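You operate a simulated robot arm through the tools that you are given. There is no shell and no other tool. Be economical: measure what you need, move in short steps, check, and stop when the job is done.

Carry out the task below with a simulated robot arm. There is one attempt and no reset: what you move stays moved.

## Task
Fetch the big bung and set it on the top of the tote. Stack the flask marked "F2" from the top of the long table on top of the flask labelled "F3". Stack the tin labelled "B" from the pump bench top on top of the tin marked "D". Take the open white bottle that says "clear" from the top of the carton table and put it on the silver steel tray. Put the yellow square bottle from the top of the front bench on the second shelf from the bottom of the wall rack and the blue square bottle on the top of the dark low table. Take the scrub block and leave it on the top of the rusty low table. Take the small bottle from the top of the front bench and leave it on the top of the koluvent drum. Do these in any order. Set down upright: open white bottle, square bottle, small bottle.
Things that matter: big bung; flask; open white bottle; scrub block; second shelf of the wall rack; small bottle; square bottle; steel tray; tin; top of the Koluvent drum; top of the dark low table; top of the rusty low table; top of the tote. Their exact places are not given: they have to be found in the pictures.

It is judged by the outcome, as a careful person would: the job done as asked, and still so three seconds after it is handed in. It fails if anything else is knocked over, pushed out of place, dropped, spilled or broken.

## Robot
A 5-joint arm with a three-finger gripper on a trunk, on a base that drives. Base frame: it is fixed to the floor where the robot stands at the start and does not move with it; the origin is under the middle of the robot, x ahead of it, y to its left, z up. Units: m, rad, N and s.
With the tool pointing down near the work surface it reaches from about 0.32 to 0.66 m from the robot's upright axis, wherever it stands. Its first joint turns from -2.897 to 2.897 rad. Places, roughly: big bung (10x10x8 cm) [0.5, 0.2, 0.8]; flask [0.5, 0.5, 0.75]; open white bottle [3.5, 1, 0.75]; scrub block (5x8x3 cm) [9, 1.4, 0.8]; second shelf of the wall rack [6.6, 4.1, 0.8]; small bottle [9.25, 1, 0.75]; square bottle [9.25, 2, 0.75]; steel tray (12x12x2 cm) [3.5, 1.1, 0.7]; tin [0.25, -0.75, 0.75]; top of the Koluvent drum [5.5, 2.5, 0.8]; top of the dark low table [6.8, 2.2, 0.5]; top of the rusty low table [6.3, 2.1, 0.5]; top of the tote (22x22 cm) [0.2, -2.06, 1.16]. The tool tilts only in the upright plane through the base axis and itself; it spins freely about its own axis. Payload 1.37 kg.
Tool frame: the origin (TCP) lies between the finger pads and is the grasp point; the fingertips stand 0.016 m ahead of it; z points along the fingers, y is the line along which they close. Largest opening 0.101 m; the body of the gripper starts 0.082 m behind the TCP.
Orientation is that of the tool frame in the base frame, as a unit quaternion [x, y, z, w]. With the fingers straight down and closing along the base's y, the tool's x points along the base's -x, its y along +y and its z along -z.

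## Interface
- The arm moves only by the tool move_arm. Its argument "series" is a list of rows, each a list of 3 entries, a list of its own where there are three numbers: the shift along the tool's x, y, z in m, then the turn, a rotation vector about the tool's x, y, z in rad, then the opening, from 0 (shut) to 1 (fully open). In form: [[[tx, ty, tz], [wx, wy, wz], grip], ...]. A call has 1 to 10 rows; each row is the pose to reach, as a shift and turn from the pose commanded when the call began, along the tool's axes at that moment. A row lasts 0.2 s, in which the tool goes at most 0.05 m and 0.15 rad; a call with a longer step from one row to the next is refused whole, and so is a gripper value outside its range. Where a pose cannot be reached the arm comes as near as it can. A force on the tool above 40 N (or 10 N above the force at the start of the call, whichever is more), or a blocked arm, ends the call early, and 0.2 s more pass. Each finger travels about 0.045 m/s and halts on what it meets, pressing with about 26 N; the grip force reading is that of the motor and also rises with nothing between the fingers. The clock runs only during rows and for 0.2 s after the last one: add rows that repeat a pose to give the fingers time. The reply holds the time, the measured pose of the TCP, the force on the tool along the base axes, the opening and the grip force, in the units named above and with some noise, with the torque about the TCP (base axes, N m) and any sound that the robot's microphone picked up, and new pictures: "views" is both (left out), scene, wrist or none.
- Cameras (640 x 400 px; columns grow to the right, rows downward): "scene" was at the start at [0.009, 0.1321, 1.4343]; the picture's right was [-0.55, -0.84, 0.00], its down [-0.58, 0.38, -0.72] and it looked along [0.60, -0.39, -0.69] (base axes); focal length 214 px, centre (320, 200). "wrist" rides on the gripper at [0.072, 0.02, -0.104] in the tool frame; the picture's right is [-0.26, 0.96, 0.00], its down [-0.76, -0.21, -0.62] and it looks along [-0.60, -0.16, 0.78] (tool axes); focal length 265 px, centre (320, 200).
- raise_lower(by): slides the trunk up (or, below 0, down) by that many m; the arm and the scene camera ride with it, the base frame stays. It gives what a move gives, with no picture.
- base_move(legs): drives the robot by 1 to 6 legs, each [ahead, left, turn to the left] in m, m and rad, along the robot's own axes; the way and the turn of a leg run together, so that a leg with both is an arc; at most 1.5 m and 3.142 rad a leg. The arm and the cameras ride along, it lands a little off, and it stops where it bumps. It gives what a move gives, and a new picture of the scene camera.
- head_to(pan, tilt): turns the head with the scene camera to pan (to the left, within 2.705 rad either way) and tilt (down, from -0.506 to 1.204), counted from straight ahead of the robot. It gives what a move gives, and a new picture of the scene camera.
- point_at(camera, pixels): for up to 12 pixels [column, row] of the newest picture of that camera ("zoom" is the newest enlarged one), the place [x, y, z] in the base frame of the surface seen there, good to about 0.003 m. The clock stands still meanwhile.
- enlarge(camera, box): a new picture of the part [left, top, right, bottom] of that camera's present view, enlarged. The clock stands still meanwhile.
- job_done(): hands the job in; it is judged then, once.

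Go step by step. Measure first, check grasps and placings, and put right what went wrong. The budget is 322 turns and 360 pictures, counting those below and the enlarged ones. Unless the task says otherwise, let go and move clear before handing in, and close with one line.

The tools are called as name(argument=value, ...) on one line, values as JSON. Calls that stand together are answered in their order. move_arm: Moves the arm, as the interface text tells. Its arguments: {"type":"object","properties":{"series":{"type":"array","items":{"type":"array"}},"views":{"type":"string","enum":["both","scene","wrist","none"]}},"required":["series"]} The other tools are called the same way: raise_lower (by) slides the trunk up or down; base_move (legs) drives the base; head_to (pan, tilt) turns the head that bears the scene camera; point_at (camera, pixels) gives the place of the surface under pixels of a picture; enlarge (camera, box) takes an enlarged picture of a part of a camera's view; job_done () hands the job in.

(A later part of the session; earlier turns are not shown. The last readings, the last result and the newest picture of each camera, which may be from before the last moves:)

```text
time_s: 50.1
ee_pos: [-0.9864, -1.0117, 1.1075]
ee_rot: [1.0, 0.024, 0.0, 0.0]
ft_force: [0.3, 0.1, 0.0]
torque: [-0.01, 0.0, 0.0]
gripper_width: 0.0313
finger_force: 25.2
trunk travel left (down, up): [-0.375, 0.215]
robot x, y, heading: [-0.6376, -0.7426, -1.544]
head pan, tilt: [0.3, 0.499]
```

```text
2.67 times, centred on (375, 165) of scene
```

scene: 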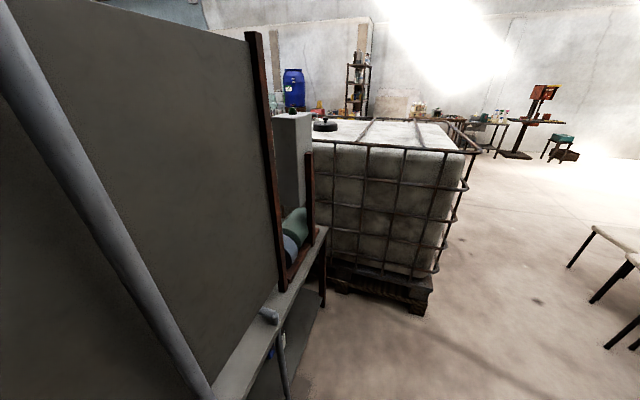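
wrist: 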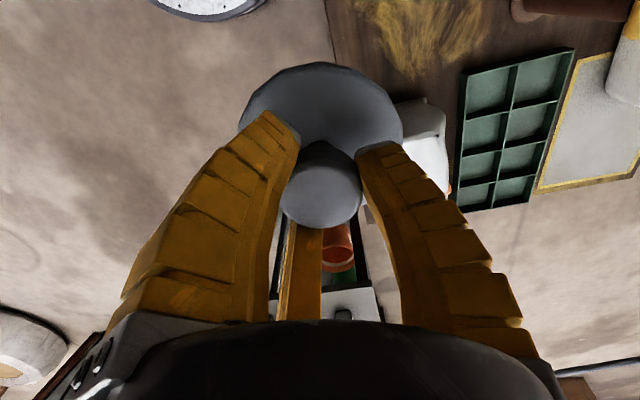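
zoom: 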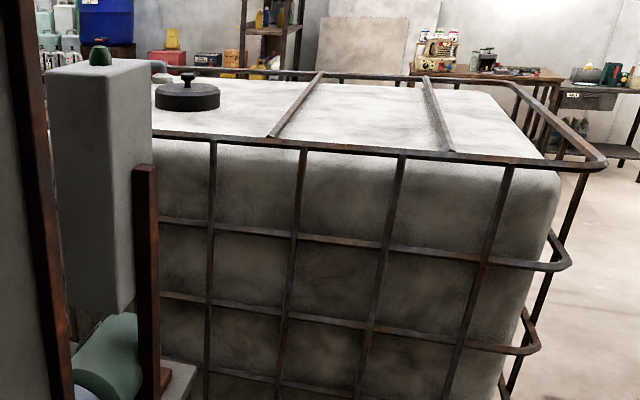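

The bench end (y -1.65) blocks the north side, so the target corner (0.2,-2.06) must be reached from the east. I raise the trunk and look for a route around the tote.

raise_lower(by=0.2)

head_to(pan=-0.1, tilt=0.45)

```text
time_s: 52.2
ee_pos: [-0.9873, -1.0123, 1.3087]
ee_rot: [1.0, 0.024, -0.001, 0.0]
ft_force: [-0.5, -0.5, -1.2]
torque: [0.01, 0.02, -0.02]
gripper_width: 0.0317
finger_force: 26.5
trunk travel left (down, up): [-0.575, 0.015]
robot x, y, heading: [-0.6343, -0.737, -1.548]
head pan, tilt: [0.3, 0.499]
```

```text
time_s: 53.1
ee_pos: [-0.9864, -1.0133, 1.3066]
ee_rot: [1.0, 0.024, 0.0, 0.001]
ft_force: [-0.4, 0.8, -0.5]
torque: [0.0, 0.0, 0.01]
gripper_width: 0.0317
finger_force: 25.8
trunk travel left (down, up): [-0.575, 0.015]
robot x, y, heading: [-0.6384, -0.7407, -1.54]
head pan, tilt: [-0.099, 0.45]
```

scene: 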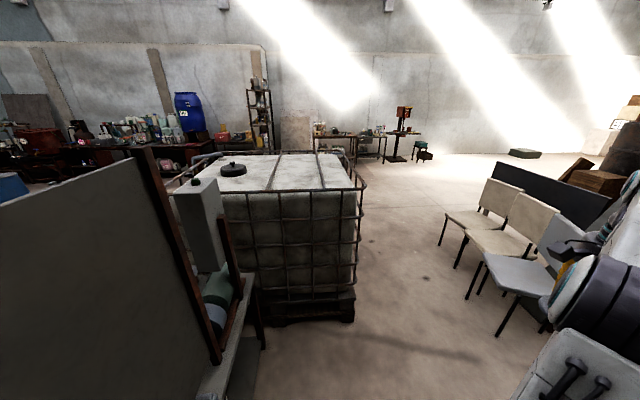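

point_at(camera="scene", pixels=[[353, 315], [440, 245], [455, 265], [500, 335], [495, 265], [360, 180], [350, 150], [190, 155], [170, 185], [315, 165], [390, 160], [215, 160]])

```text
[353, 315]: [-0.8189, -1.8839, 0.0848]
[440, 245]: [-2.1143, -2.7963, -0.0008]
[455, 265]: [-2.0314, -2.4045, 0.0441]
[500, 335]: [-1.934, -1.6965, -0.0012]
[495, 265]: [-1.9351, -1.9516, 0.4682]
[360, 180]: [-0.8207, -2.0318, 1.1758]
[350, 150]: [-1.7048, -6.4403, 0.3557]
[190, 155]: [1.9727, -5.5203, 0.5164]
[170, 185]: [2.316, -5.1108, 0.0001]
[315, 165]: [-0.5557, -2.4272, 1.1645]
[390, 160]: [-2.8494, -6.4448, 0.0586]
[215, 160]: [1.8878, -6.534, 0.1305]
```

Chairs stop at x≈-1.93, leaving a 1.1 m lane west of the tote. I drive down its middle to y≈-3.4.

base_move(legs=[[0.0, -0.72, -0.026], [1.35, 0.0, 0.0], [1.35, 0.0, 0.0]])

head_to(pan=1.2, tilt=0.5)

```text
time_s: 69.7
ee_pos: [-1.7741, -3.6931, 1.3077]
ee_rot: [1.0, 0.006, 0.0, 0.0]
ft_force: [1.3, 0.2, -1.0]
torque: [0.0, 0.03, 0.01]
gripper_width: 0.0314
finger_force: 26.3
trunk travel left (down, up): [-0.575, 0.015]
robot x, y, heading: [-1.4149, -3.4317, -1.579]
head pan, tilt: [-0.099, 0.45]
```

scene: 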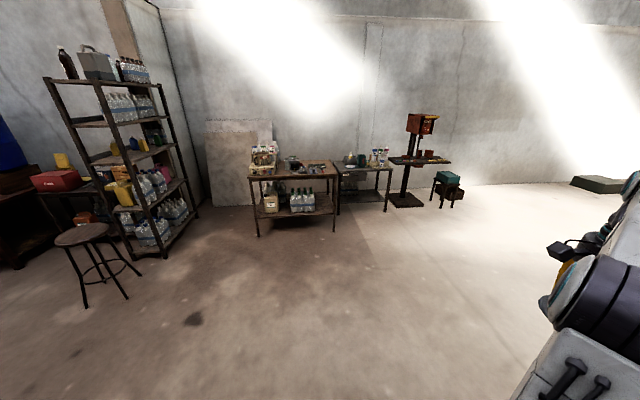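

```text
time_s: 71.2
ee_pos: [-1.7739, -3.6933, 1.3075]
ee_rot: [1.0, 0.006, 0.0, 0.0]
ft_force: [0.2, 0.1, -0.6]
torque: [0.0, 0.0, 0.02]
gripper_width: 0.0315
finger_force: 25.5
trunk travel left (down, up): [-0.575, 0.015]
robot x, y, heading: [-1.4148, -3.4313, -1.581]
head pan, tilt: [1.201, 0.499]
```

scene: 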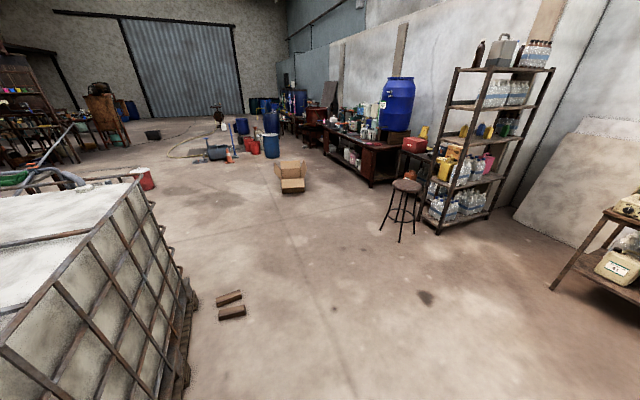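

South of the tote is open apart from two bricks at (230,305). I measure bricks, tote corner and stool.

point_at(camera="scene", pixels=[[230, 297], [245, 316], [185, 290], [133, 185], [150, 215], [190, 300], [400, 240], [290, 190], [150, 180], [183, 380], [80, 178], [60, 195]])

enlarge(camera="scene", box=[0, 100, 200, 240])

```text
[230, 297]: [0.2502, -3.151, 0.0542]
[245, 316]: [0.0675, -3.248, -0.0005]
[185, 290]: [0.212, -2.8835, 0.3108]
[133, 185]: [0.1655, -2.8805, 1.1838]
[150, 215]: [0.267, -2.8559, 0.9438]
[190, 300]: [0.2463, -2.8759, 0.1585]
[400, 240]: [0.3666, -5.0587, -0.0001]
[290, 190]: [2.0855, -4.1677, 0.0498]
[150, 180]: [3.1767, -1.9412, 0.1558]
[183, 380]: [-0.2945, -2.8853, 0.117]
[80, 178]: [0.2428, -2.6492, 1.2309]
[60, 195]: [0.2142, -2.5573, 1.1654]
```

```text
2.86 times, centred on (100, 170) of scene
```

zoom: 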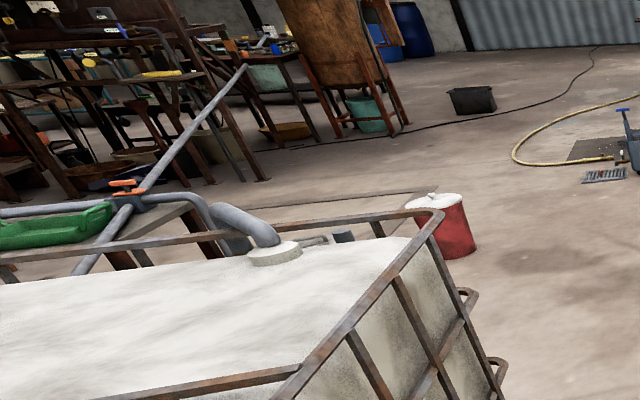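

base_move(legs=[[0.32, 0.0, 0.01], [0.0, 1.3, 0.0], [0.0, 1.3, 0.0]])

head_to(pan=2.6, tilt=0.5)

```text
time_s: 85.5
ee_pos: [0.8067, -4.008, 1.3082]
ee_rot: [1.0, 0.003, 0.0, 0.0]
ft_force: [-1.0, 0.1, 0.3]
torque: [0.02, 0.01, -0.03]
gripper_width: 0.0309
finger_force: 26.3
trunk travel left (down, up): [-0.575, 0.015]
robot x, y, heading: [1.165, -3.7494, -1.585]
head pan, tilt: [1.201, 0.499]
```

scene: 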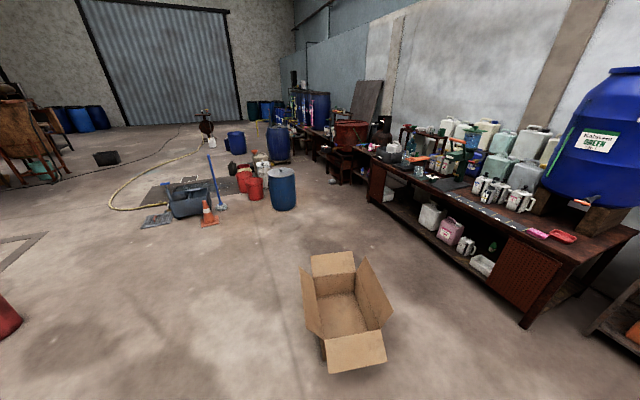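

```text
time_s: 87.0
ee_pos: [0.8067, -4.0091, 1.3074]
ee_rot: [1.0, 0.003, -0.001, 0.0]
ft_force: [0.1, 0.4, -0.4]
torque: [-0.02, -0.02, -0.01]
gripper_width: 0.0311
finger_force: 26.2
trunk travel left (down, up): [-0.575, 0.015]
robot x, y, heading: [1.1668, -3.7543, -1.581]
head pan, tilt: [2.601, 0.499]
```

scene: 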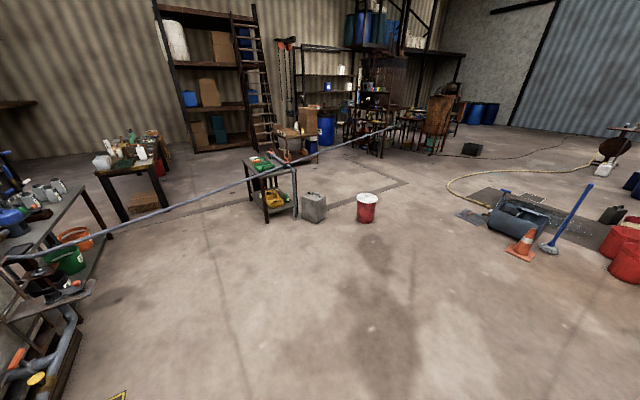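

head_to(pan=-2.65, tilt=0.5)

```text
time_s: 91.1
ee_pos: [0.8068, -4.0086, 1.3073]
ee_rot: [1.0, 0.003, 0.0, -0.001]
ft_force: [0.9, 0.0, -0.7]
torque: [-0.02, 0.0, -0.01]
gripper_width: 0.0311
finger_force: 25.8
trunk travel left (down, up): [-0.575, 0.015]
robot x, y, heading: [1.1635, -3.7518, -1.583]
head pan, tilt: [-2.649, 0.499]
```

scene: 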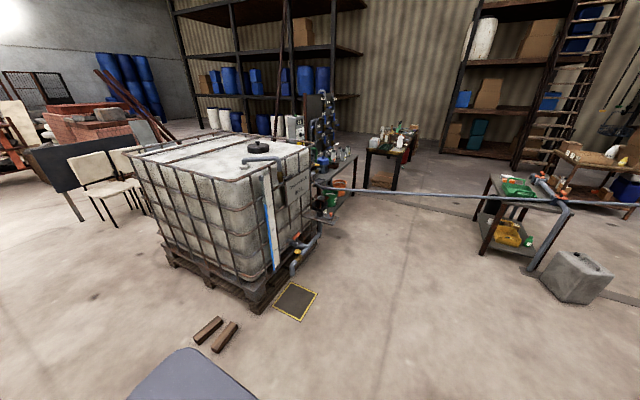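

enlarge(camera="scene", box=[220, 120, 360, 320])

point_at(camera="scene", pixels=[[295, 300], [275, 310], [315, 288], [295, 275], [318, 235], [330, 215], [308, 148], [268, 165], [285, 145], [295, 265], [335, 190], [230, 330]])

```text
2.00 times, centred on (290, 220) of scene
```

zoom: 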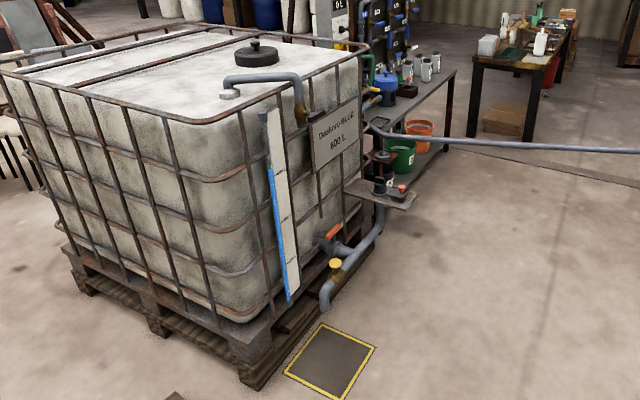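

```text
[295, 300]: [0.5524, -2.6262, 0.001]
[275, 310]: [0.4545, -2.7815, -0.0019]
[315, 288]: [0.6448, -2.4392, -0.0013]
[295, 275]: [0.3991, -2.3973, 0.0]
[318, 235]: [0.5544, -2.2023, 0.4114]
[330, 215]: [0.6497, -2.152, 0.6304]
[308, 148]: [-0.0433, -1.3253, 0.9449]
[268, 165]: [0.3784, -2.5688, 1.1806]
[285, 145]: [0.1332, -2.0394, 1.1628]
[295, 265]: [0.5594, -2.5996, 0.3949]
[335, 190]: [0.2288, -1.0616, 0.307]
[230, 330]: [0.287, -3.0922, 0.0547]
```

A small pump shelf (z≈0.63, x up to 0.65, y≈-2.15) and the pipe frame the tote's east side. I drive round to about (1.5,-2.1) facing the tote.

base_move(legs=[[0.0, 0.38, 0.0], [-1.4, 0.0, 0.0], [-0.2, 0.0, -1.56]])

head_to(pan=0.15, tilt=0.6)

```text
time_s: 104.1
ee_pos: [1.4726, -1.8259, 1.3075]
ee_rot: [-0.69, 0.724, 0.0, 0.0]
ft_force: [-0.3, 0.9, -1.1]
torque: [-0.01, 0.02, -0.01]
gripper_width: 0.0309
finger_force: 25.9
trunk travel left (down, up): [-0.575, 0.015]
robot x, y, heading: [1.7117, -2.1975, 3.07]
head pan, tilt: [-2.649, 0.499]
cut short: leg 3
```

scene: 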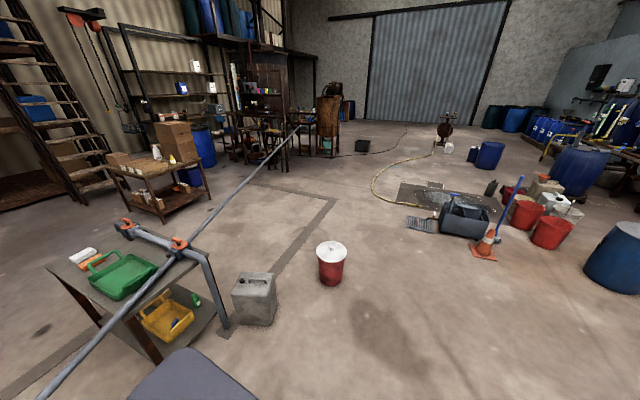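

```text
time_s: 106.5
ee_pos: [1.4714, -1.8255, 1.3069]
ee_rot: [-0.689, 0.725, -0.001, 0.0]
ft_force: [-0.4, -0.5, -0.4]
torque: [0.01, 0.01, 0.04]
gripper_width: 0.0312
finger_force: 26.0
trunk travel left (down, up): [-0.575, 0.015]
robot x, y, heading: [1.71, -2.2008, 3.069]
head pan, tilt: [0.15, 0.6]
```

scene: 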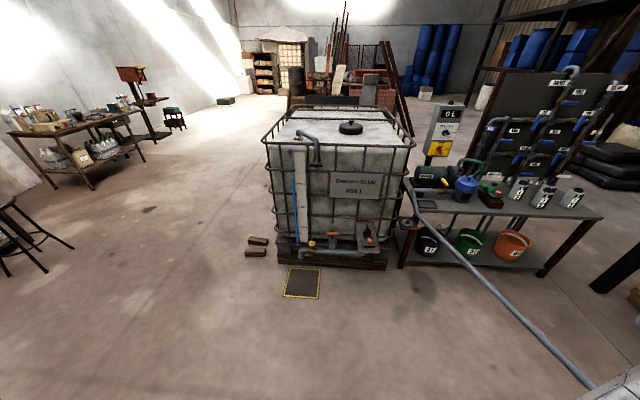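

Leg 3 was cut short at heading 3.07. I look behind for what might have been touched.

head_to(pan=-2.6, tilt=0.9)

head_to(pan=2.6, tilt=0.9)

```text
time_s: 109.0
ee_pos: [1.4743, -1.8268, 1.307]
ee_rot: [-0.69, 0.724, 0.0, 0.0]
ft_force: [0.3, -0.2, -0.9]
torque: [-0.02, 0.0, 0.04]
gripper_width: 0.031
finger_force: 25.8
trunk travel left (down, up): [-0.575, 0.015]
robot x, y, heading: [1.7087, -2.1998, 3.074]
head pan, tilt: [-2.601, 0.901]
```

scene: 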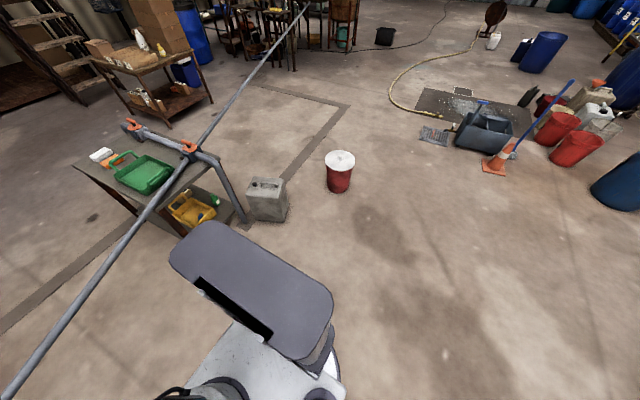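

```text
time_s: 113.0
ee_pos: [1.4731, -1.8262, 1.3079]
ee_rot: [-0.689, 0.724, 0.0, 0.0]
ft_force: [0.3, 0.6, -0.5]
torque: [0.0, -0.01, 0.01]
gripper_width: 0.0309
finger_force: 26.3
trunk travel left (down, up): [-0.575, 0.015]
robot x, y, heading: [1.7123, -2.1994, 3.074]
head pan, tilt: [2.601, 0.901]
```

scene: 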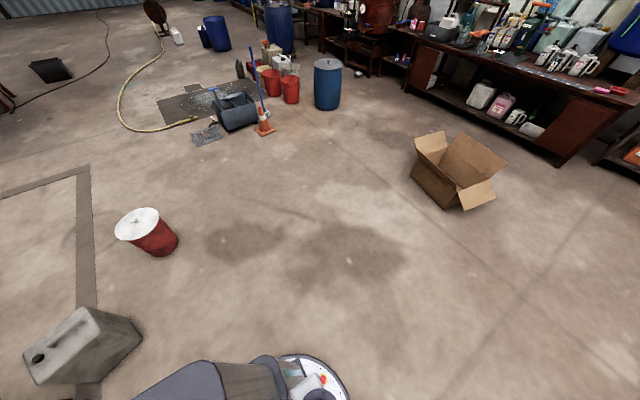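

point_at(camera="scene", pixels=[[75, 350], [110, 380], [155, 250], [30, 380], [230, 370], [300, 365]])

head_to(pan=0.05, tilt=0.6)

```text
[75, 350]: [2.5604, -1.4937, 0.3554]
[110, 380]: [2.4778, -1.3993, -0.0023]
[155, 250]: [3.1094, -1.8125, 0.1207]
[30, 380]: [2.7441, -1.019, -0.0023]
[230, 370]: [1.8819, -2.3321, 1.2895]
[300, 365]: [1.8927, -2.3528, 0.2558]
```

```text
time_s: 115.3
ee_pos: [1.473, -1.8255, 1.3076]
ee_rot: [-0.69, 0.724, 0.001, 0.001]
ft_force: [-0.2, 0.6, -0.3]
torque: [0.03, 0.03, -0.03]
gripper_width: 0.0309
finger_force: 26.3
trunk travel left (down, up): [-0.575, 0.015]
robot x, y, heading: [1.7065, -2.201, 3.071]
head pan, tilt: [0.051, 0.6]
```

scene: 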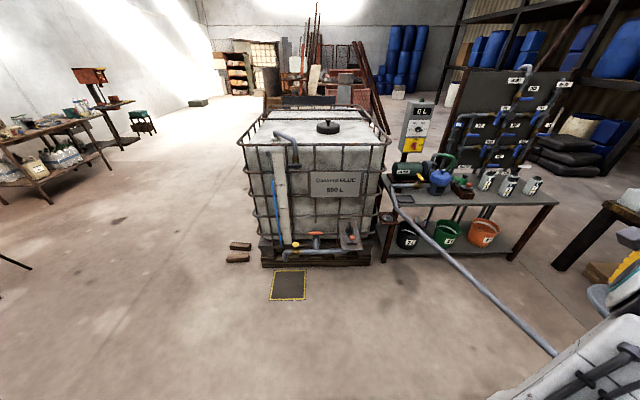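

enlarge(camera="scene", box=[230, 90, 450, 310])

```text
1.82 times, centred on (340, 200) of scene
```

zoom: 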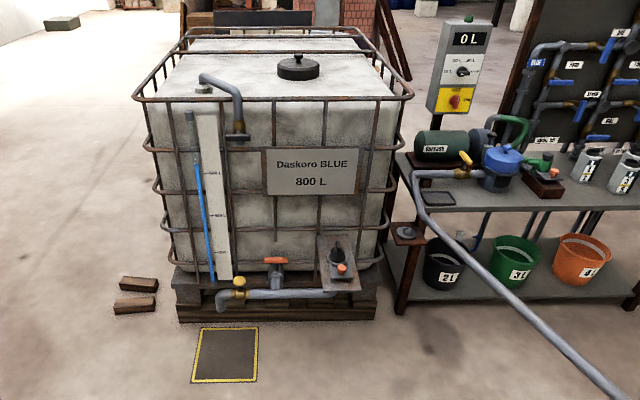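

point_at(camera="zoom", pixels=[[325, 285], [352, 290], [358, 240], [330, 290], [415, 190], [425, 215], [410, 235], [395, 230], [455, 245], [300, 90], [297, 65], [275, 268]])

point_at(camera="zoom", pixels=[[345, 100], [400, 95], [370, 80], [240, 130], [205, 85], [225, 300], [350, 70], [412, 180], [480, 205], [400, 155], [340, 255]])

```text
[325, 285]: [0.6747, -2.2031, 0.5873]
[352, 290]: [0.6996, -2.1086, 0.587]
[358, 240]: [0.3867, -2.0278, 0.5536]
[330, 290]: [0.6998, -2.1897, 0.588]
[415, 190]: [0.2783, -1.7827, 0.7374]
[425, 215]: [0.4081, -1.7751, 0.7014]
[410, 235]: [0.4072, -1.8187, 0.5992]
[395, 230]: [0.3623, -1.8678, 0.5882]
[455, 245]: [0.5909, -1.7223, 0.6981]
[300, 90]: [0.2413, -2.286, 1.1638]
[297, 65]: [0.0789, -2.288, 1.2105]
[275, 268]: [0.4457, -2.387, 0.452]
```

```text
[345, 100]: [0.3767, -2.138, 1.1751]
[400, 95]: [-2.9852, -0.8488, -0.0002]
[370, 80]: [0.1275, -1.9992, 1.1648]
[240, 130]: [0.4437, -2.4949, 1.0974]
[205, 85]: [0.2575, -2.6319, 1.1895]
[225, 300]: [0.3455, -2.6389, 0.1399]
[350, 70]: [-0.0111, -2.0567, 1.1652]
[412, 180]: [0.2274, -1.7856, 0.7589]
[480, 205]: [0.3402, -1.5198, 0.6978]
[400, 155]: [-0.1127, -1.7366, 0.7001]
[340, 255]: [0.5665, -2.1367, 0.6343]
```

The shelf bracket reaches x=0.70 (y -2.02…-2.21, z 0.59), so the robot body can stand no nearer than about x=0.89, needing ~0.65 m of reach. I test how far the arm extends straight ahead at z 1.23 in free space here.

move_arm(series=[[[0.031, 0.037, 0], [0, 0, 0], 0], [[0.062, 0.074, 0], [0, 0, 0], 0], [[0.093, 0.111, 0], [0, 0, 0], 0], [[0.124, 0.148, 0], [0, 0, 0], 0], [[0.155, 0.185, 0], [0, 0, 0], 0], [[0.186, 0.222, 0], [0, 0, 0], 0], [[0.217, 0.259, 0.01], [0, 0, 0], 0], [[0.248, 0.296, 0.02], [0, 0, 0], 0], [[0.279, 0.333, 0.03], [0, 0, 0], 0]], views="none")

move_arm(series=[[[0.02, 0.02, 0.02], [0, 0, 0], 0], [[0.045, 0.05, 0.047], [0, 0, 0], 0], [[0.065, 0.077, 0.047], [0, 0, 0], 0], [[0.065, 0.077, 0.047], [0, 0, 0], 0]], views="none")

```text
time_s: 117.3
ee_pos: [1.1501, -2.0926, 1.2656]
ee_rot: [-0.689, 0.725, 0.0, 0.001]
ft_force: [-0.2, 0.8, -1.0]
torque: [0.0, -0.06, 0.0]
gripper_width: 0.0313
finger_force: 26.3
out of reach, approached as far as the arm can: row 8, 9
trunk travel left (down, up): [-0.575, 0.015]
robot x, y, heading: [1.7086, -2.1984, 3.077]
head pan, tilt: [0.051, 0.6]
```

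```text
time_s: 118.3
ee_pos: [1.1058, -2.1569, 1.2003]
ee_rot: [-0.689, 0.725, 0.0, -0.001]
ft_force: [-0.1, 0.3, -0.8]
torque: [-0.01, 0.0, 0.02]
gripper_width: 0.0314
finger_force: 26.2
out of reach, approached as far as the arm can: row 2, 3, 4
trunk travel left (down, up): [-0.575, 0.015]
robot x, y, heading: [1.7111, -2.2016, 3.075]
head pan, tilt: [0.051, 0.6]
```

With the tool straight down it reaches 0.605 m at this height, nearly enough from x=0.885. I retract and lift the bung, raise the trunk fully, and drive closer.

move_arm(series=[[[0, -0.03, -0.03], [0, 0, 0], 0], [[0, -0.06, -0.06], [0, 0, 0], 0], [[0, -0.09, -0.09], [0, 0, 0], 0], [[0, -0.12, -0.12], [0, 0, 0], 0], [[0, -0.15, -0.13], [0, 0, 0], 0]], views="none")

raise_lower(by=0.014)

base_move(legs=[[0.0, 0.0, 0.066], [0.5, -0.1, 0.0]])

```text
time_s: 119.5
ee_pos: [1.2539, -2.1599, 1.3371]
ee_rot: [-0.689, 0.725, 0.0, 0.0]
ft_force: [-0.1, 0.5, -0.1]
torque: [0.0, 0.0, 0.03]
gripper_width: 0.0315
finger_force: 26.2
trunk travel left (down, up): [-0.575, 0.015]
robot x, y, heading: [1.7105, -2.1996, 3.072]
head pan, tilt: [0.051, 0.6]
```

```text
time_s: 120.2
ee_pos: [1.2524, -2.1606, 1.3499]
ee_rot: [-0.689, 0.725, 0.0, -0.001]
ft_force: [-0.9, 0.5, -0.7]
torque: [0.01, -0.01, -0.04]
gripper_width: 0.0316
finger_force: 25.8
trunk travel left (down, up): [-0.589, 0.001]
robot x, y, heading: [1.7108, -2.1975, 3.069]
head pan, tilt: [0.051, 0.6]
```

```text
time_s: 123.6
ee_pos: [0.7532, -2.0748, 1.35]
ee_rot: [-0.706, 0.708, 0.0, 0.001]
ft_force: [0.4, 0.6, -0.5]
torque: [0.0, -0.02, 0.01]
gripper_width: 0.0313
finger_force: 26.2
trunk travel left (down, up): [-0.589, 0.001]
robot x, y, heading: [1.2134, -2.0913, 3.119]
head pan, tilt: [0.051, 0.6]
```

scene: 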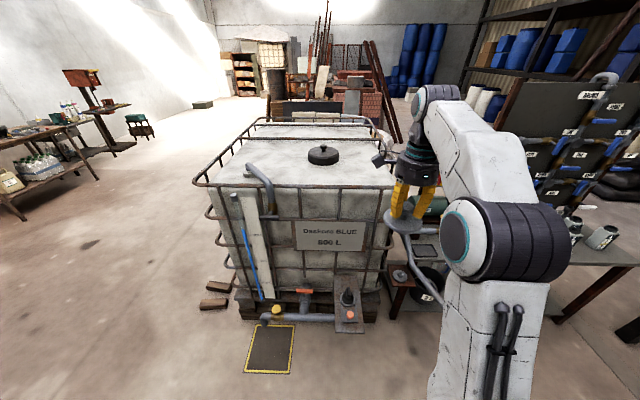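

point_at(camera="scene", pixels=[[340, 320], [360, 320], [350, 328], [336, 300], [275, 315], [260, 318], [363, 310], [400, 160], [330, 170], [325, 150]])

enlarge(camera="scene", box=[200, 120, 440, 380])

```text
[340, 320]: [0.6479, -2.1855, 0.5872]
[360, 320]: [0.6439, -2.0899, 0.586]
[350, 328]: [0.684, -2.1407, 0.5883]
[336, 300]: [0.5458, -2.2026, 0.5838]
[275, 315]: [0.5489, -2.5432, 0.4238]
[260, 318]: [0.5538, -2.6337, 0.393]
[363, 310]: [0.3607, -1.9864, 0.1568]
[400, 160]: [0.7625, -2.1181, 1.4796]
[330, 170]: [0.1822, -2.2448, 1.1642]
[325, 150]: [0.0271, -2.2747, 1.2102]
```

```text
1.54 times, centred on (320, 250) of scene
```

zoom: 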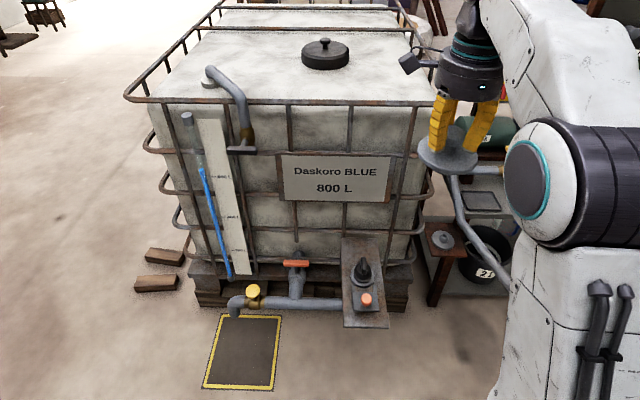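

The shelf tip is at x≈0.70. I drive 0.32 ahead to put the body at x≈0.89.

base_move(legs=[[0.32, 0.0, 0.02]])

```text
time_s: 125.7
ee_pos: [0.4333, -2.0807, 1.35]
ee_rot: [0.713, -0.701, 0.0, -0.001]
ft_force: [0.3, 0.1, -0.2]
torque: [0.02, -0.07, 0.05]
gripper_width: 0.0315
finger_force: 26.0
trunk travel left (down, up): [-0.589, 0.001]
robot x, y, heading: [0.891, -2.091, 3.141]
head pan, tilt: [0.051, 0.6]
```

scene: 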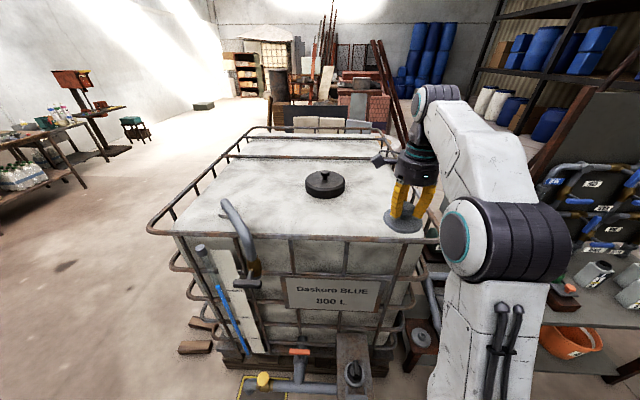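

The bung hangs just outside the rail. I reach forward over the rail to x≈0.285 and lower to z 1.24.

move_arm(series=[[[0, 0.035, 0.02], [0, 0, 0], 0], [[0, 0.07, 0.04], [0, 0, 0], 0], [[0, 0.1, 0.065], [0, 0, 0], 0], [[0, 0.125, 0.09], [0, 0, 0], 0], [[0, 0.148, 0.11], [0, 0, 0], 0], [[0, 0.148, 0.11], [0, 0, 0], 0]])

```text
time_s: 127.1
ee_pos: [0.2953, -2.087, 1.2351]
ee_rot: [0.713, -0.701, 0.001, -0.001]
ft_force: [0.2, 0.4, -1.0]
torque: [-0.01, -0.03, 0.01]
gripper_width: 0.0316
finger_force: 26.5
out of reach, approached as far as the arm can: row 5, 6
trunk travel left (down, up): [-0.589, 0.001]
robot x, y, heading: [0.892, -2.0915, 3.137]
head pan, tilt: [0.051, 0.6]
```

scene: 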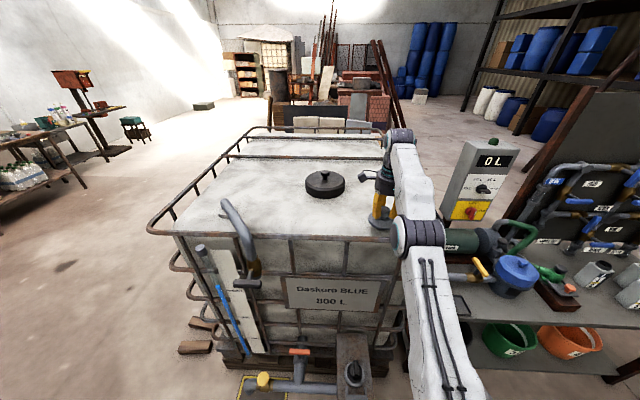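
wrist: 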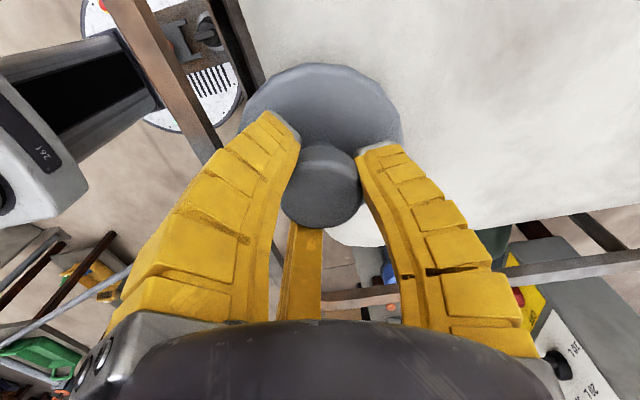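

The bung is over the tote inside the rail at x=0.295. I lower it to touch, release it there, then will regrip with a slight outward tilt to carry it further in.

move_arm(series=[[[0, 0, 0.004], [0, 0, 0], 0], [[0, 0, 0.007], [0, 0, 0], 0], [[0, 0, 0.009], [0, 0, 0], 0], [[0, 0, 0.011], [0, 0, 0], 0], [[0, 0, 0.013], [0, 0, 0], 0]], views="wrist")

```text
time_s: 128.3
ee_pos: [0.2962, -2.085, 1.2237]
ee_rot: [0.713, -0.701, -0.001, 0.001]
ft_force: [-0.8, -1.3, 5.3]
torque: [-0.14, -0.07, -0.04]
gripper_width: 0.0332
finger_force: 26.0
trunk travel left (down, up): [-0.589, 0.001]
robot x, y, heading: [0.8931, -2.0921, 3.139]
head pan, tilt: [0.051, 0.6]
```

wrist: 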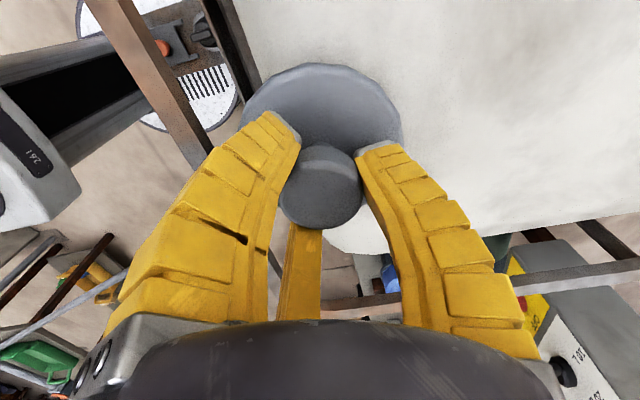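

Contact at 5 N. I open a little, rise, and spin back 90° so the fingers close along y.

move_arm(series=[[[0, 0, 0], [0, 0, 0], 0.6], [[0, 0, 0], [0, 0, 0], 0.6], [[0, 0, 0], [0, 0, 0], 0.6], [[0, 0, -0.03], [0, 0, 0], 0.6], [[0, -0.02, -0.055], [0, 0, -0.1], 0.7], [[0, -0.02, -0.055], [0, 0, -0.25], 0.7], [[0, -0.02, -0.055], [0, 0, -0.4], 0.7], [[0, -0.02, -0.055], [0, 0, -0.55], 0.7], [[0, -0.02, -0.055], [0, 0, -0.7], 0.7], [[0, -0.02, -0.055], [0, 0, -0.85], 0.7]], views="none")

move_arm(series=[[[0, 0, 0], [0, 0, -0.15], 0.7], [[0, 0, 0], [0, 0, -0.3], 0.7], [[0, 0, 0], [0, 0, -0.45], 0.7], [[0, 0, 0], [0, 0, -0.6], 0.7], [[0, 0, 0], [0, 0, -0.72], 0.7], [[0, 0, 0], [0, 0, -0.72], 0.7]])

```text
time_s: 130.5
ee_pos: [0.3192, -2.0828, 1.2739]
ee_rot: [0.939, -0.344, 0.0, 0.0]
ft_force: [-1.1, -0.2, -0.4]
torque: [0.01, -0.06, 0.0]
gripper_width: 0.0737
finger_force: 1.8
out of reach, approached as far as the arm can: row 4, 5, 6, 7, 8, 9, 10
trunk travel left (down, up): [-0.589, 0.001]
robot x, y, heading: [0.8919, -2.0853, 3.138]
head pan, tilt: [0.051, 0.6]
```

```text
time_s: 131.9
ee_pos: [0.3189, -2.0833, 1.2735]
ee_rot: [1.0, 0.009, 0.0, 0.0]
ft_force: [0.1, 0.3, -0.1]
torque: [0.02, 0.02, 0.0]
gripper_width: 0.0737
finger_force: 1.9
trunk travel left (down, up): [-0.589, 0.001]
robot x, y, heading: [0.8911, -2.0918, 3.138]
head pan, tilt: [0.051, 0.6]
```

scene: 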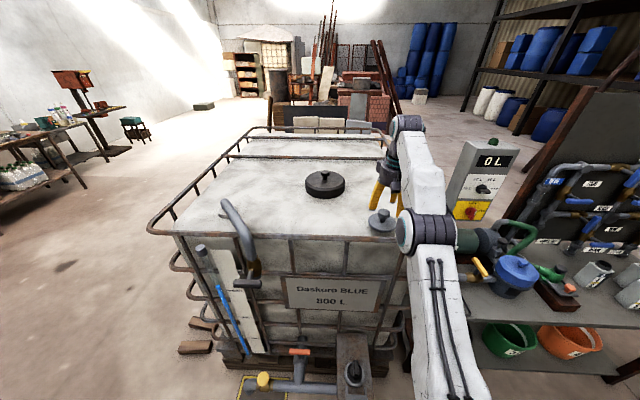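
wrist: 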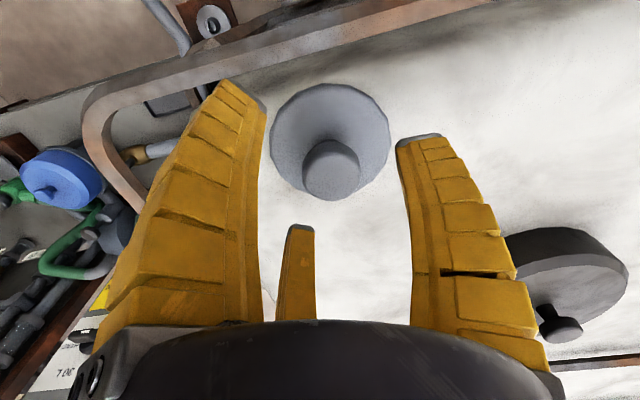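

The bung sits flat on the tote. I measure the knob and rail.

point_at(camera="wrist", pixels=[[303, 170], [360, 170], [332, 195], [333, 168], [330, 86], [272, 130], [389, 130], [330, 45], [450, 100]])

```text
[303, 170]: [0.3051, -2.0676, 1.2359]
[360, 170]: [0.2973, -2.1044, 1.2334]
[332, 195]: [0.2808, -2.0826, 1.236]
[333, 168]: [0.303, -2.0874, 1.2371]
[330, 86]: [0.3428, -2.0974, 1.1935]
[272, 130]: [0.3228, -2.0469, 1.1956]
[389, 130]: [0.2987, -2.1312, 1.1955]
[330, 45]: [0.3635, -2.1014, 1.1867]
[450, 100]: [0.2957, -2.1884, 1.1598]
```

Knob centre is (0.299,-2.086). I tilt the tool 0.3 rad outward, come down on the knob and grip it.

move_arm(series=[[[0, 0.003, 0], [0, -0.15, 0], 0.7], [[-0.01, 0.003, 0.0], [0, -0.3, 0], 0.7], [[-0.02, 0.003, 0.01], [0, -0.3, 0], 0.7], [[-0.02, 0.003, 0.035], [0, -0.3, 0], 0.7], [[-0.02, 0.003, 0.0515], [0, -0.3, 0], 0.7], [[-0.02, 0.003, 0.0515], [0, -0.3, 0], 0], [[-0.02, 0.003, 0.0515], [0, -0.3, 0], 0], [[-0.02, 0.003, 0.0515], [0, -0.3, 0], 0], [[-0.02, 0.003, 0.0515], [0, -0.3, 0], 0]])

```text
time_s: 133.9
ee_pos: [0.2978, -2.0875, 1.225]
ee_rot: [0.989, 0.007, -0.149, -0.002]
ft_force: [0.3, -0.3, 1.0]
torque: [-0.02, -0.02, -0.01]
gripper_width: 0.0363
finger_force: 25.7
trunk travel left (down, up): [-0.589, 0.001]
robot x, y, heading: [0.8897, -2.0893, 3.141]
head pan, tilt: [0.051, 0.6]
```

scene: 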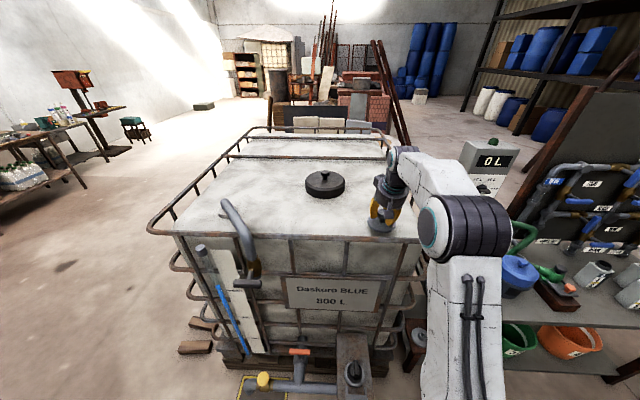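
wrist: 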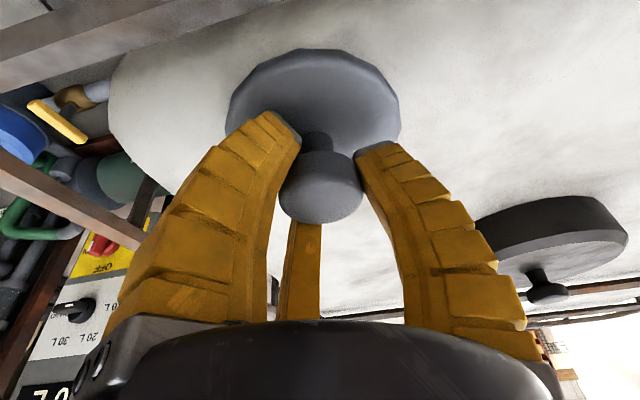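

The knob is gripped at the tilt. I lift 15 mm, carry it 0.07 inward, and lower.

move_arm(series=[[[-0.0044, 0, -0.0143], [0, 0, 0], 0], [[-0.0379, 0, -0.004], [0, 0, 0], 0], [[-0.0713, 0, 0.0064], [0, 0, 0], 0], [[-0.0713, 0, 0.0064], [0, 0, 0], 0], [[-0.0685, 0, 0.0154], [0, 0, 0], 0], [[-0.067, 0, 0.0207], [0, 0, 0], 0], [[-0.0667, 0, 0.0217], [0, 0, 0], 0]])

```text
time_s: 135.5
ee_pos: [0.2298, -2.0889, 1.2262]
ee_rot: [0.989, 0.008, -0.15, -0.001]
ft_force: [1.3, 0.0, 4.2]
torque: [-0.11, -0.06, 0.01]
gripper_width: 0.036
finger_force: 25.8
trunk travel left (down, up): [-0.589, 0.001]
robot x, y, heading: [0.8927, -2.0888, 3.141]
head pan, tilt: [0.051, 0.6]
```

scene: 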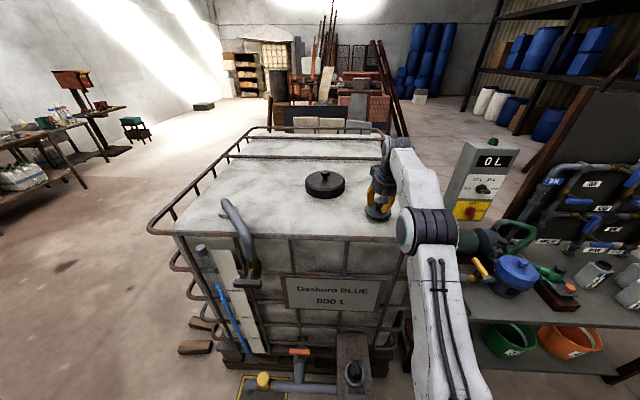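
wrist: 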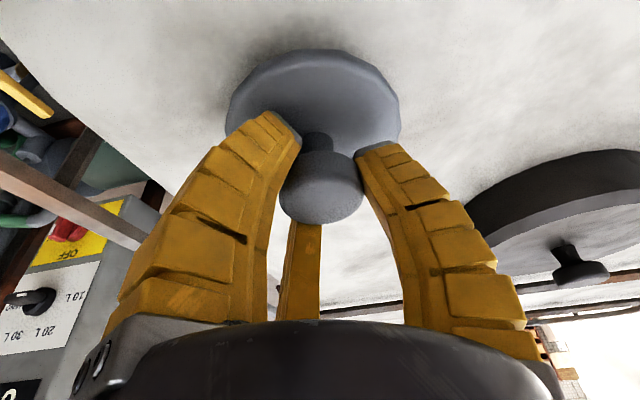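

It touches down at (0.230,-2.089). I release and withdraw up along the tool axis.

move_arm(series=[[[0, 0, 0], [0, 0, 0], 0.5], [[0, 0, 0], [0, 0, 0], 0.7], [[0, 0, 0], [0, 0, 0], 0.7], [[0, 0, -0.03], [0, 0, 0], 0.7], [[0, 0, -0.065], [0, 0, 0], 0.7], [[0, 0, -0.1], [0, 0, 0], 0.7], [[0.03, 0, -0.12], [0, 0.15, 0], 0.7], [[0.06, 0, -0.13], [0, 0.3, 0], 0.7], [[0.09, 0, -0.13], [0, 0.3, 0], 0.7]])

```text
time_s: 137.5
ee_pos: [0.3564, -2.0869, 1.3218]
ee_rot: [1.0, 0.008, 0.0, 0.0]
ft_force: [-0.8, -0.1, 0.5]
torque: [0.0, 0.0, 0.02]
gripper_width: 0.0738
finger_force: 2.6
out of reach, approached as far as the arm can: row 6, 7, 8
trunk travel left (down, up): [-0.589, 0.001]
robot x, y, heading: [0.8903, -2.0911, 3.136]
head pan, tilt: [0.051, 0.6]
```

scene: 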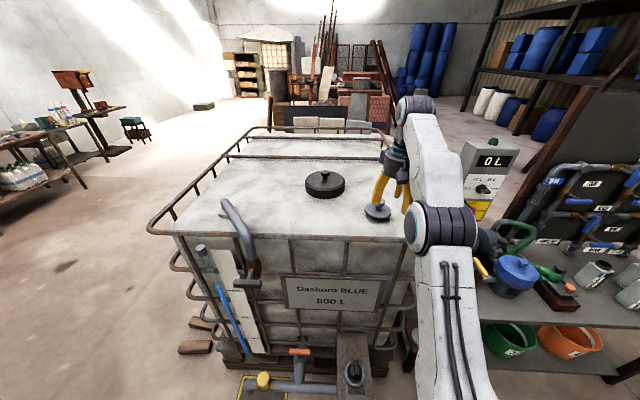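
wrist: 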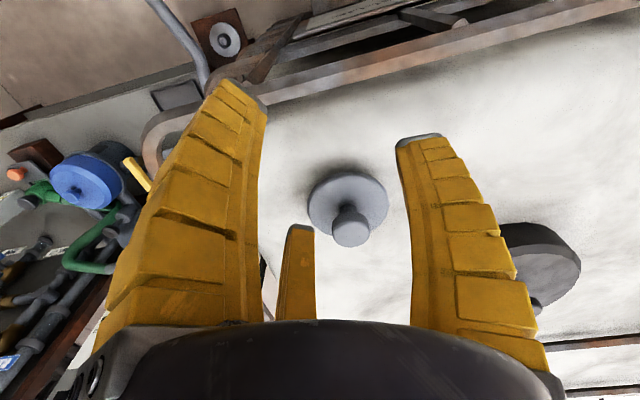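

The bung stands on the tote at about (0.23,-2.09), clear of lid and rails. I drive back the way I came, round the south and west of the tote.

base_move(legs=[[-0.55, 0.0, 0.0], [0.0, 1.5, 0.0], [0.3, 0.16, 0.0], [1.3, 0.0, 0.0], [1.25, 0.0, 0.0]])

```text
time_s: 161.7
ee_pos: [-2.0373, -3.595, 1.3213]
ee_rot: [1.0, -0.008, 0.0, 0.0]
ft_force: [0.8, 0.2, -0.3]
torque: [-0.02, 0.02, 0.03]
gripper_width: 0.0733
finger_force: 2.0
trunk travel left (down, up): [-0.589, 0.001]
robot x, y, heading: [-1.4996, -3.6183, 3.105]
head pan, tilt: [0.051, 0.6]
```

scene: 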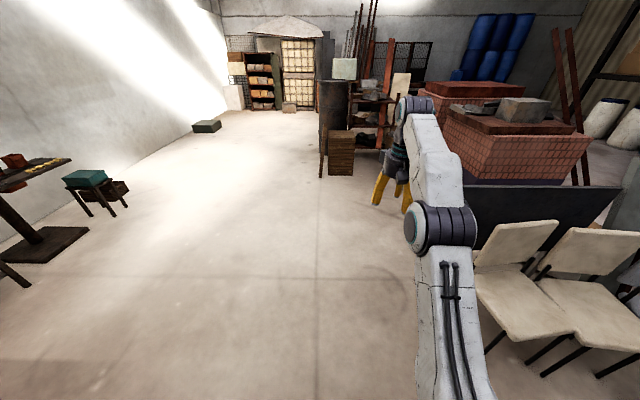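

I'm at (-1.50,-3.62). I turn to face +y and drive up the lane to the start area.

base_move(legs=[[0.0, 0.0, -1.534], [0.0, -0.12, 0.0], [1.5, 0.0, 0.0], [1.5, 0.0, 0.0]])

head_to(pan=-0.8, tilt=0.5)

```text
time_s: 181.0
ee_pos: [-1.2982, -0.0483, 1.3215]
ee_rot: [0.712, -0.702, 0.0, 0.0]
ft_force: [-0.3, -0.1, 0.4]
torque: [-0.02, 0.0, 0.02]
gripper_width: 0.0737
finger_force: 1.6
trunk travel left (down, up): [-0.589, 0.001]
robot x, y, heading: [-1.2999, -0.5855, 1.565]
head pan, tilt: [0.051, 0.6]
```

scene: 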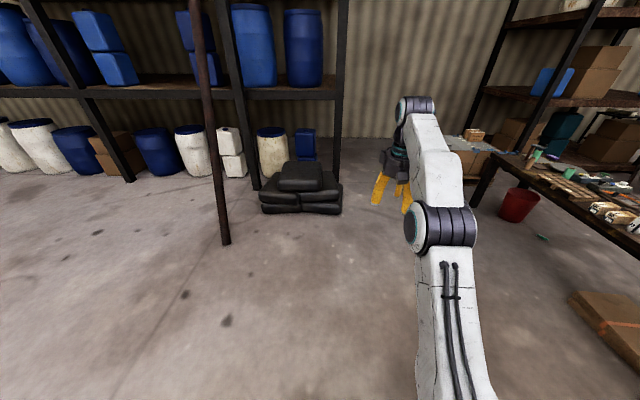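

```text
time_s: 182.1
ee_pos: [-1.2986, -0.0499, 1.3216]
ee_rot: [0.712, -0.703, 0.0, -0.001]
ft_force: [0.6, 0.0, -0.2]
torque: [0.04, 0.01, -0.01]
gripper_width: 0.0731
finger_force: 2.0
trunk travel left (down, up): [-0.589, 0.001]
robot x, y, heading: [-1.3015, -0.5856, 1.565]
head pan, tilt: [-0.799, 0.499]
```

scene: 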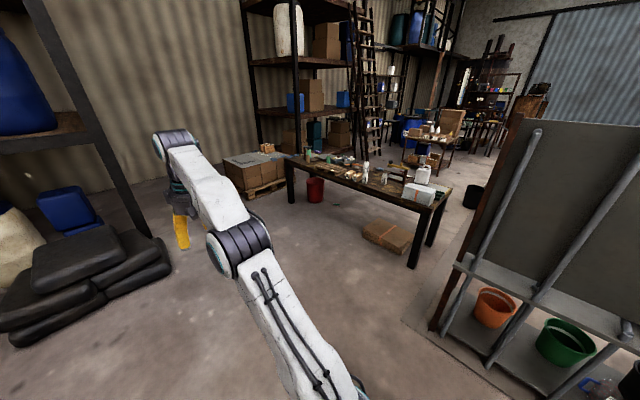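

I measure the gap between the long table's south end and the bench, and around its north end.

point_at(camera="scene", pixels=[[412, 265], [430, 243], [432, 205], [450, 190], [290, 200], [287, 165], [247, 195], [290, 182], [435, 328], [404, 318], [445, 330]])

enlarge(camera="scene", box=[200, 80, 500, 280])

```text
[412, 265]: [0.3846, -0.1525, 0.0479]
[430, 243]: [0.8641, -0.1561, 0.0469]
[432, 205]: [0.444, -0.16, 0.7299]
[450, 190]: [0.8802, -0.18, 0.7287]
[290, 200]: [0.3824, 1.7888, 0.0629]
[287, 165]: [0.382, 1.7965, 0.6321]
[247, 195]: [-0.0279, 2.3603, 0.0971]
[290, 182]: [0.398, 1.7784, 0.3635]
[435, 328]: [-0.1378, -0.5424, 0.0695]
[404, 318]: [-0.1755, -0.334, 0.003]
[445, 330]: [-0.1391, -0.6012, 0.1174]
```

```text
2.00 times, centred on (350, 180) of scene
```

zoom: 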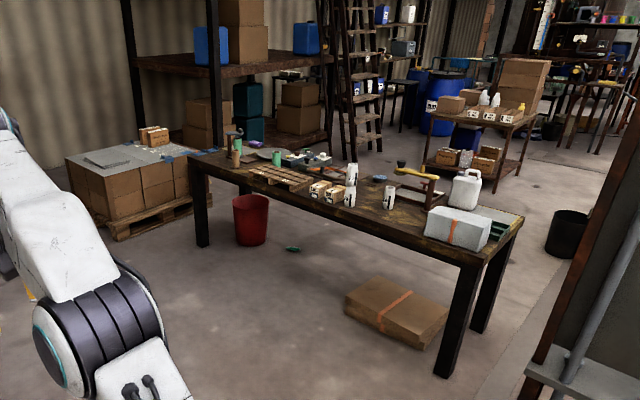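

The gap there is only 0.3 m, so I'll work the tins from the north end of the bench. I drive to about (0.05,-0.18) facing -y.

base_move(legs=[[0.55, -0.7, 0.0], [0.0, 0.0, -1.57], [0.0, 0.0, -1.57], [0.0, 0.65, 0.0], [0.12, 0.0, 0.0]])

head_to(pan=0.25, tilt=0.9)

```text
time_s: 197.1
ee_pos: [-0.1523, -0.587, 1.3201]
ee_rot: [0.733, 0.68, 0.002, 0.002]
ft_force: [0.0, 0.1, 0.5]
torque: [-0.01, -0.01, -0.01]
gripper_width: 0.0737
finger_force: 1.8
trunk travel left (down, up): [-0.589, 0.001]
robot x, y, heading: [-0.0941, -0.0502, -1.632]
head pan, tilt: [-0.799, 0.499]
stopped in leg 4: the robot was blocked; the commanded pose is now the measured one
```

scene: 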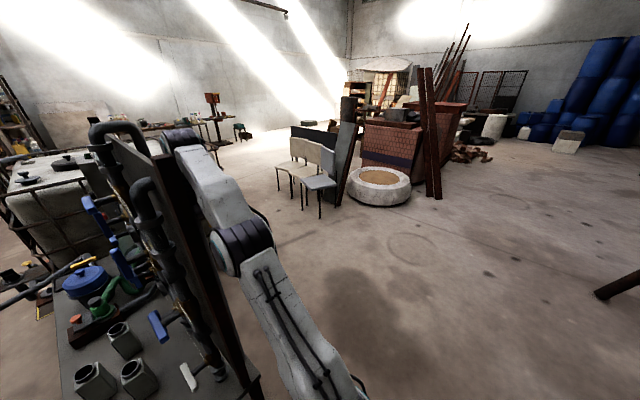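

```text
time_s: 198.3
ee_pos: [-0.152, -0.5871, 1.3215]
ee_rot: [0.731, 0.682, 0.002, 0.003]
ft_force: [-0.9, -0.2, 1.3]
torque: [0.0, -0.04, 0.02]
gripper_width: 0.0729
finger_force: 1.7
trunk travel left (down, up): [-0.589, 0.001]
robot x, y, heading: [-0.0947, -0.0537, -1.633]
head pan, tilt: [0.25, 0.901]
```

scene: 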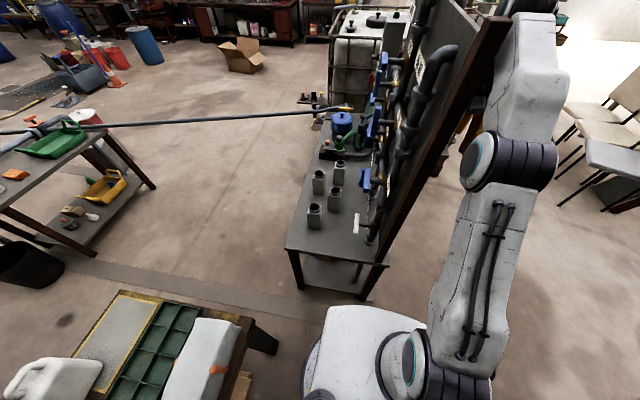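

The arm touched the pipe board while strafing (TCP at (-0.15,-0.59)). I back off to the right, then rearward to clear the board.

base_move(legs=[[0.0, -0.06, 0.0], [-0.3, 0.0, 0.06]])

```text
time_s: 200.9
ee_pos: [-0.159, -0.2915, 1.3207]
ee_rot: [0.71, 0.704, 0.0, 0.0]
ft_force: [0.6, 0.8, -0.6]
torque: [-0.01, -0.01, -0.02]
gripper_width: 0.0734
finger_force: 2.0
trunk travel left (down, up): [-0.589, 0.001]
robot x, y, heading: [-0.1433, 0.2483, -1.581]
head pan, tilt: [0.25, 0.901]
```

scene: 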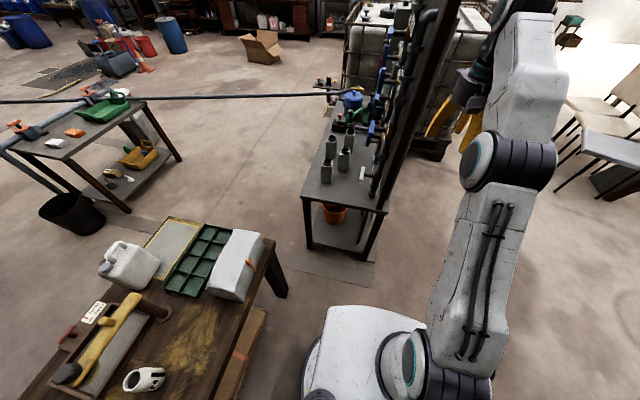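

enlarge(camera="scene", box=[290, 60, 430, 220])

```text
2.50 times, centred on (360, 140) of scene
```

zoom: 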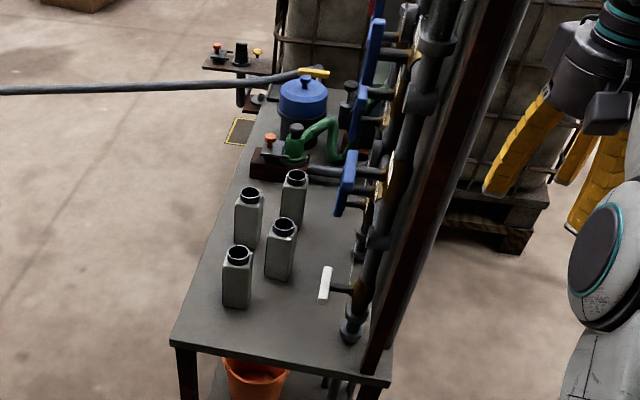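

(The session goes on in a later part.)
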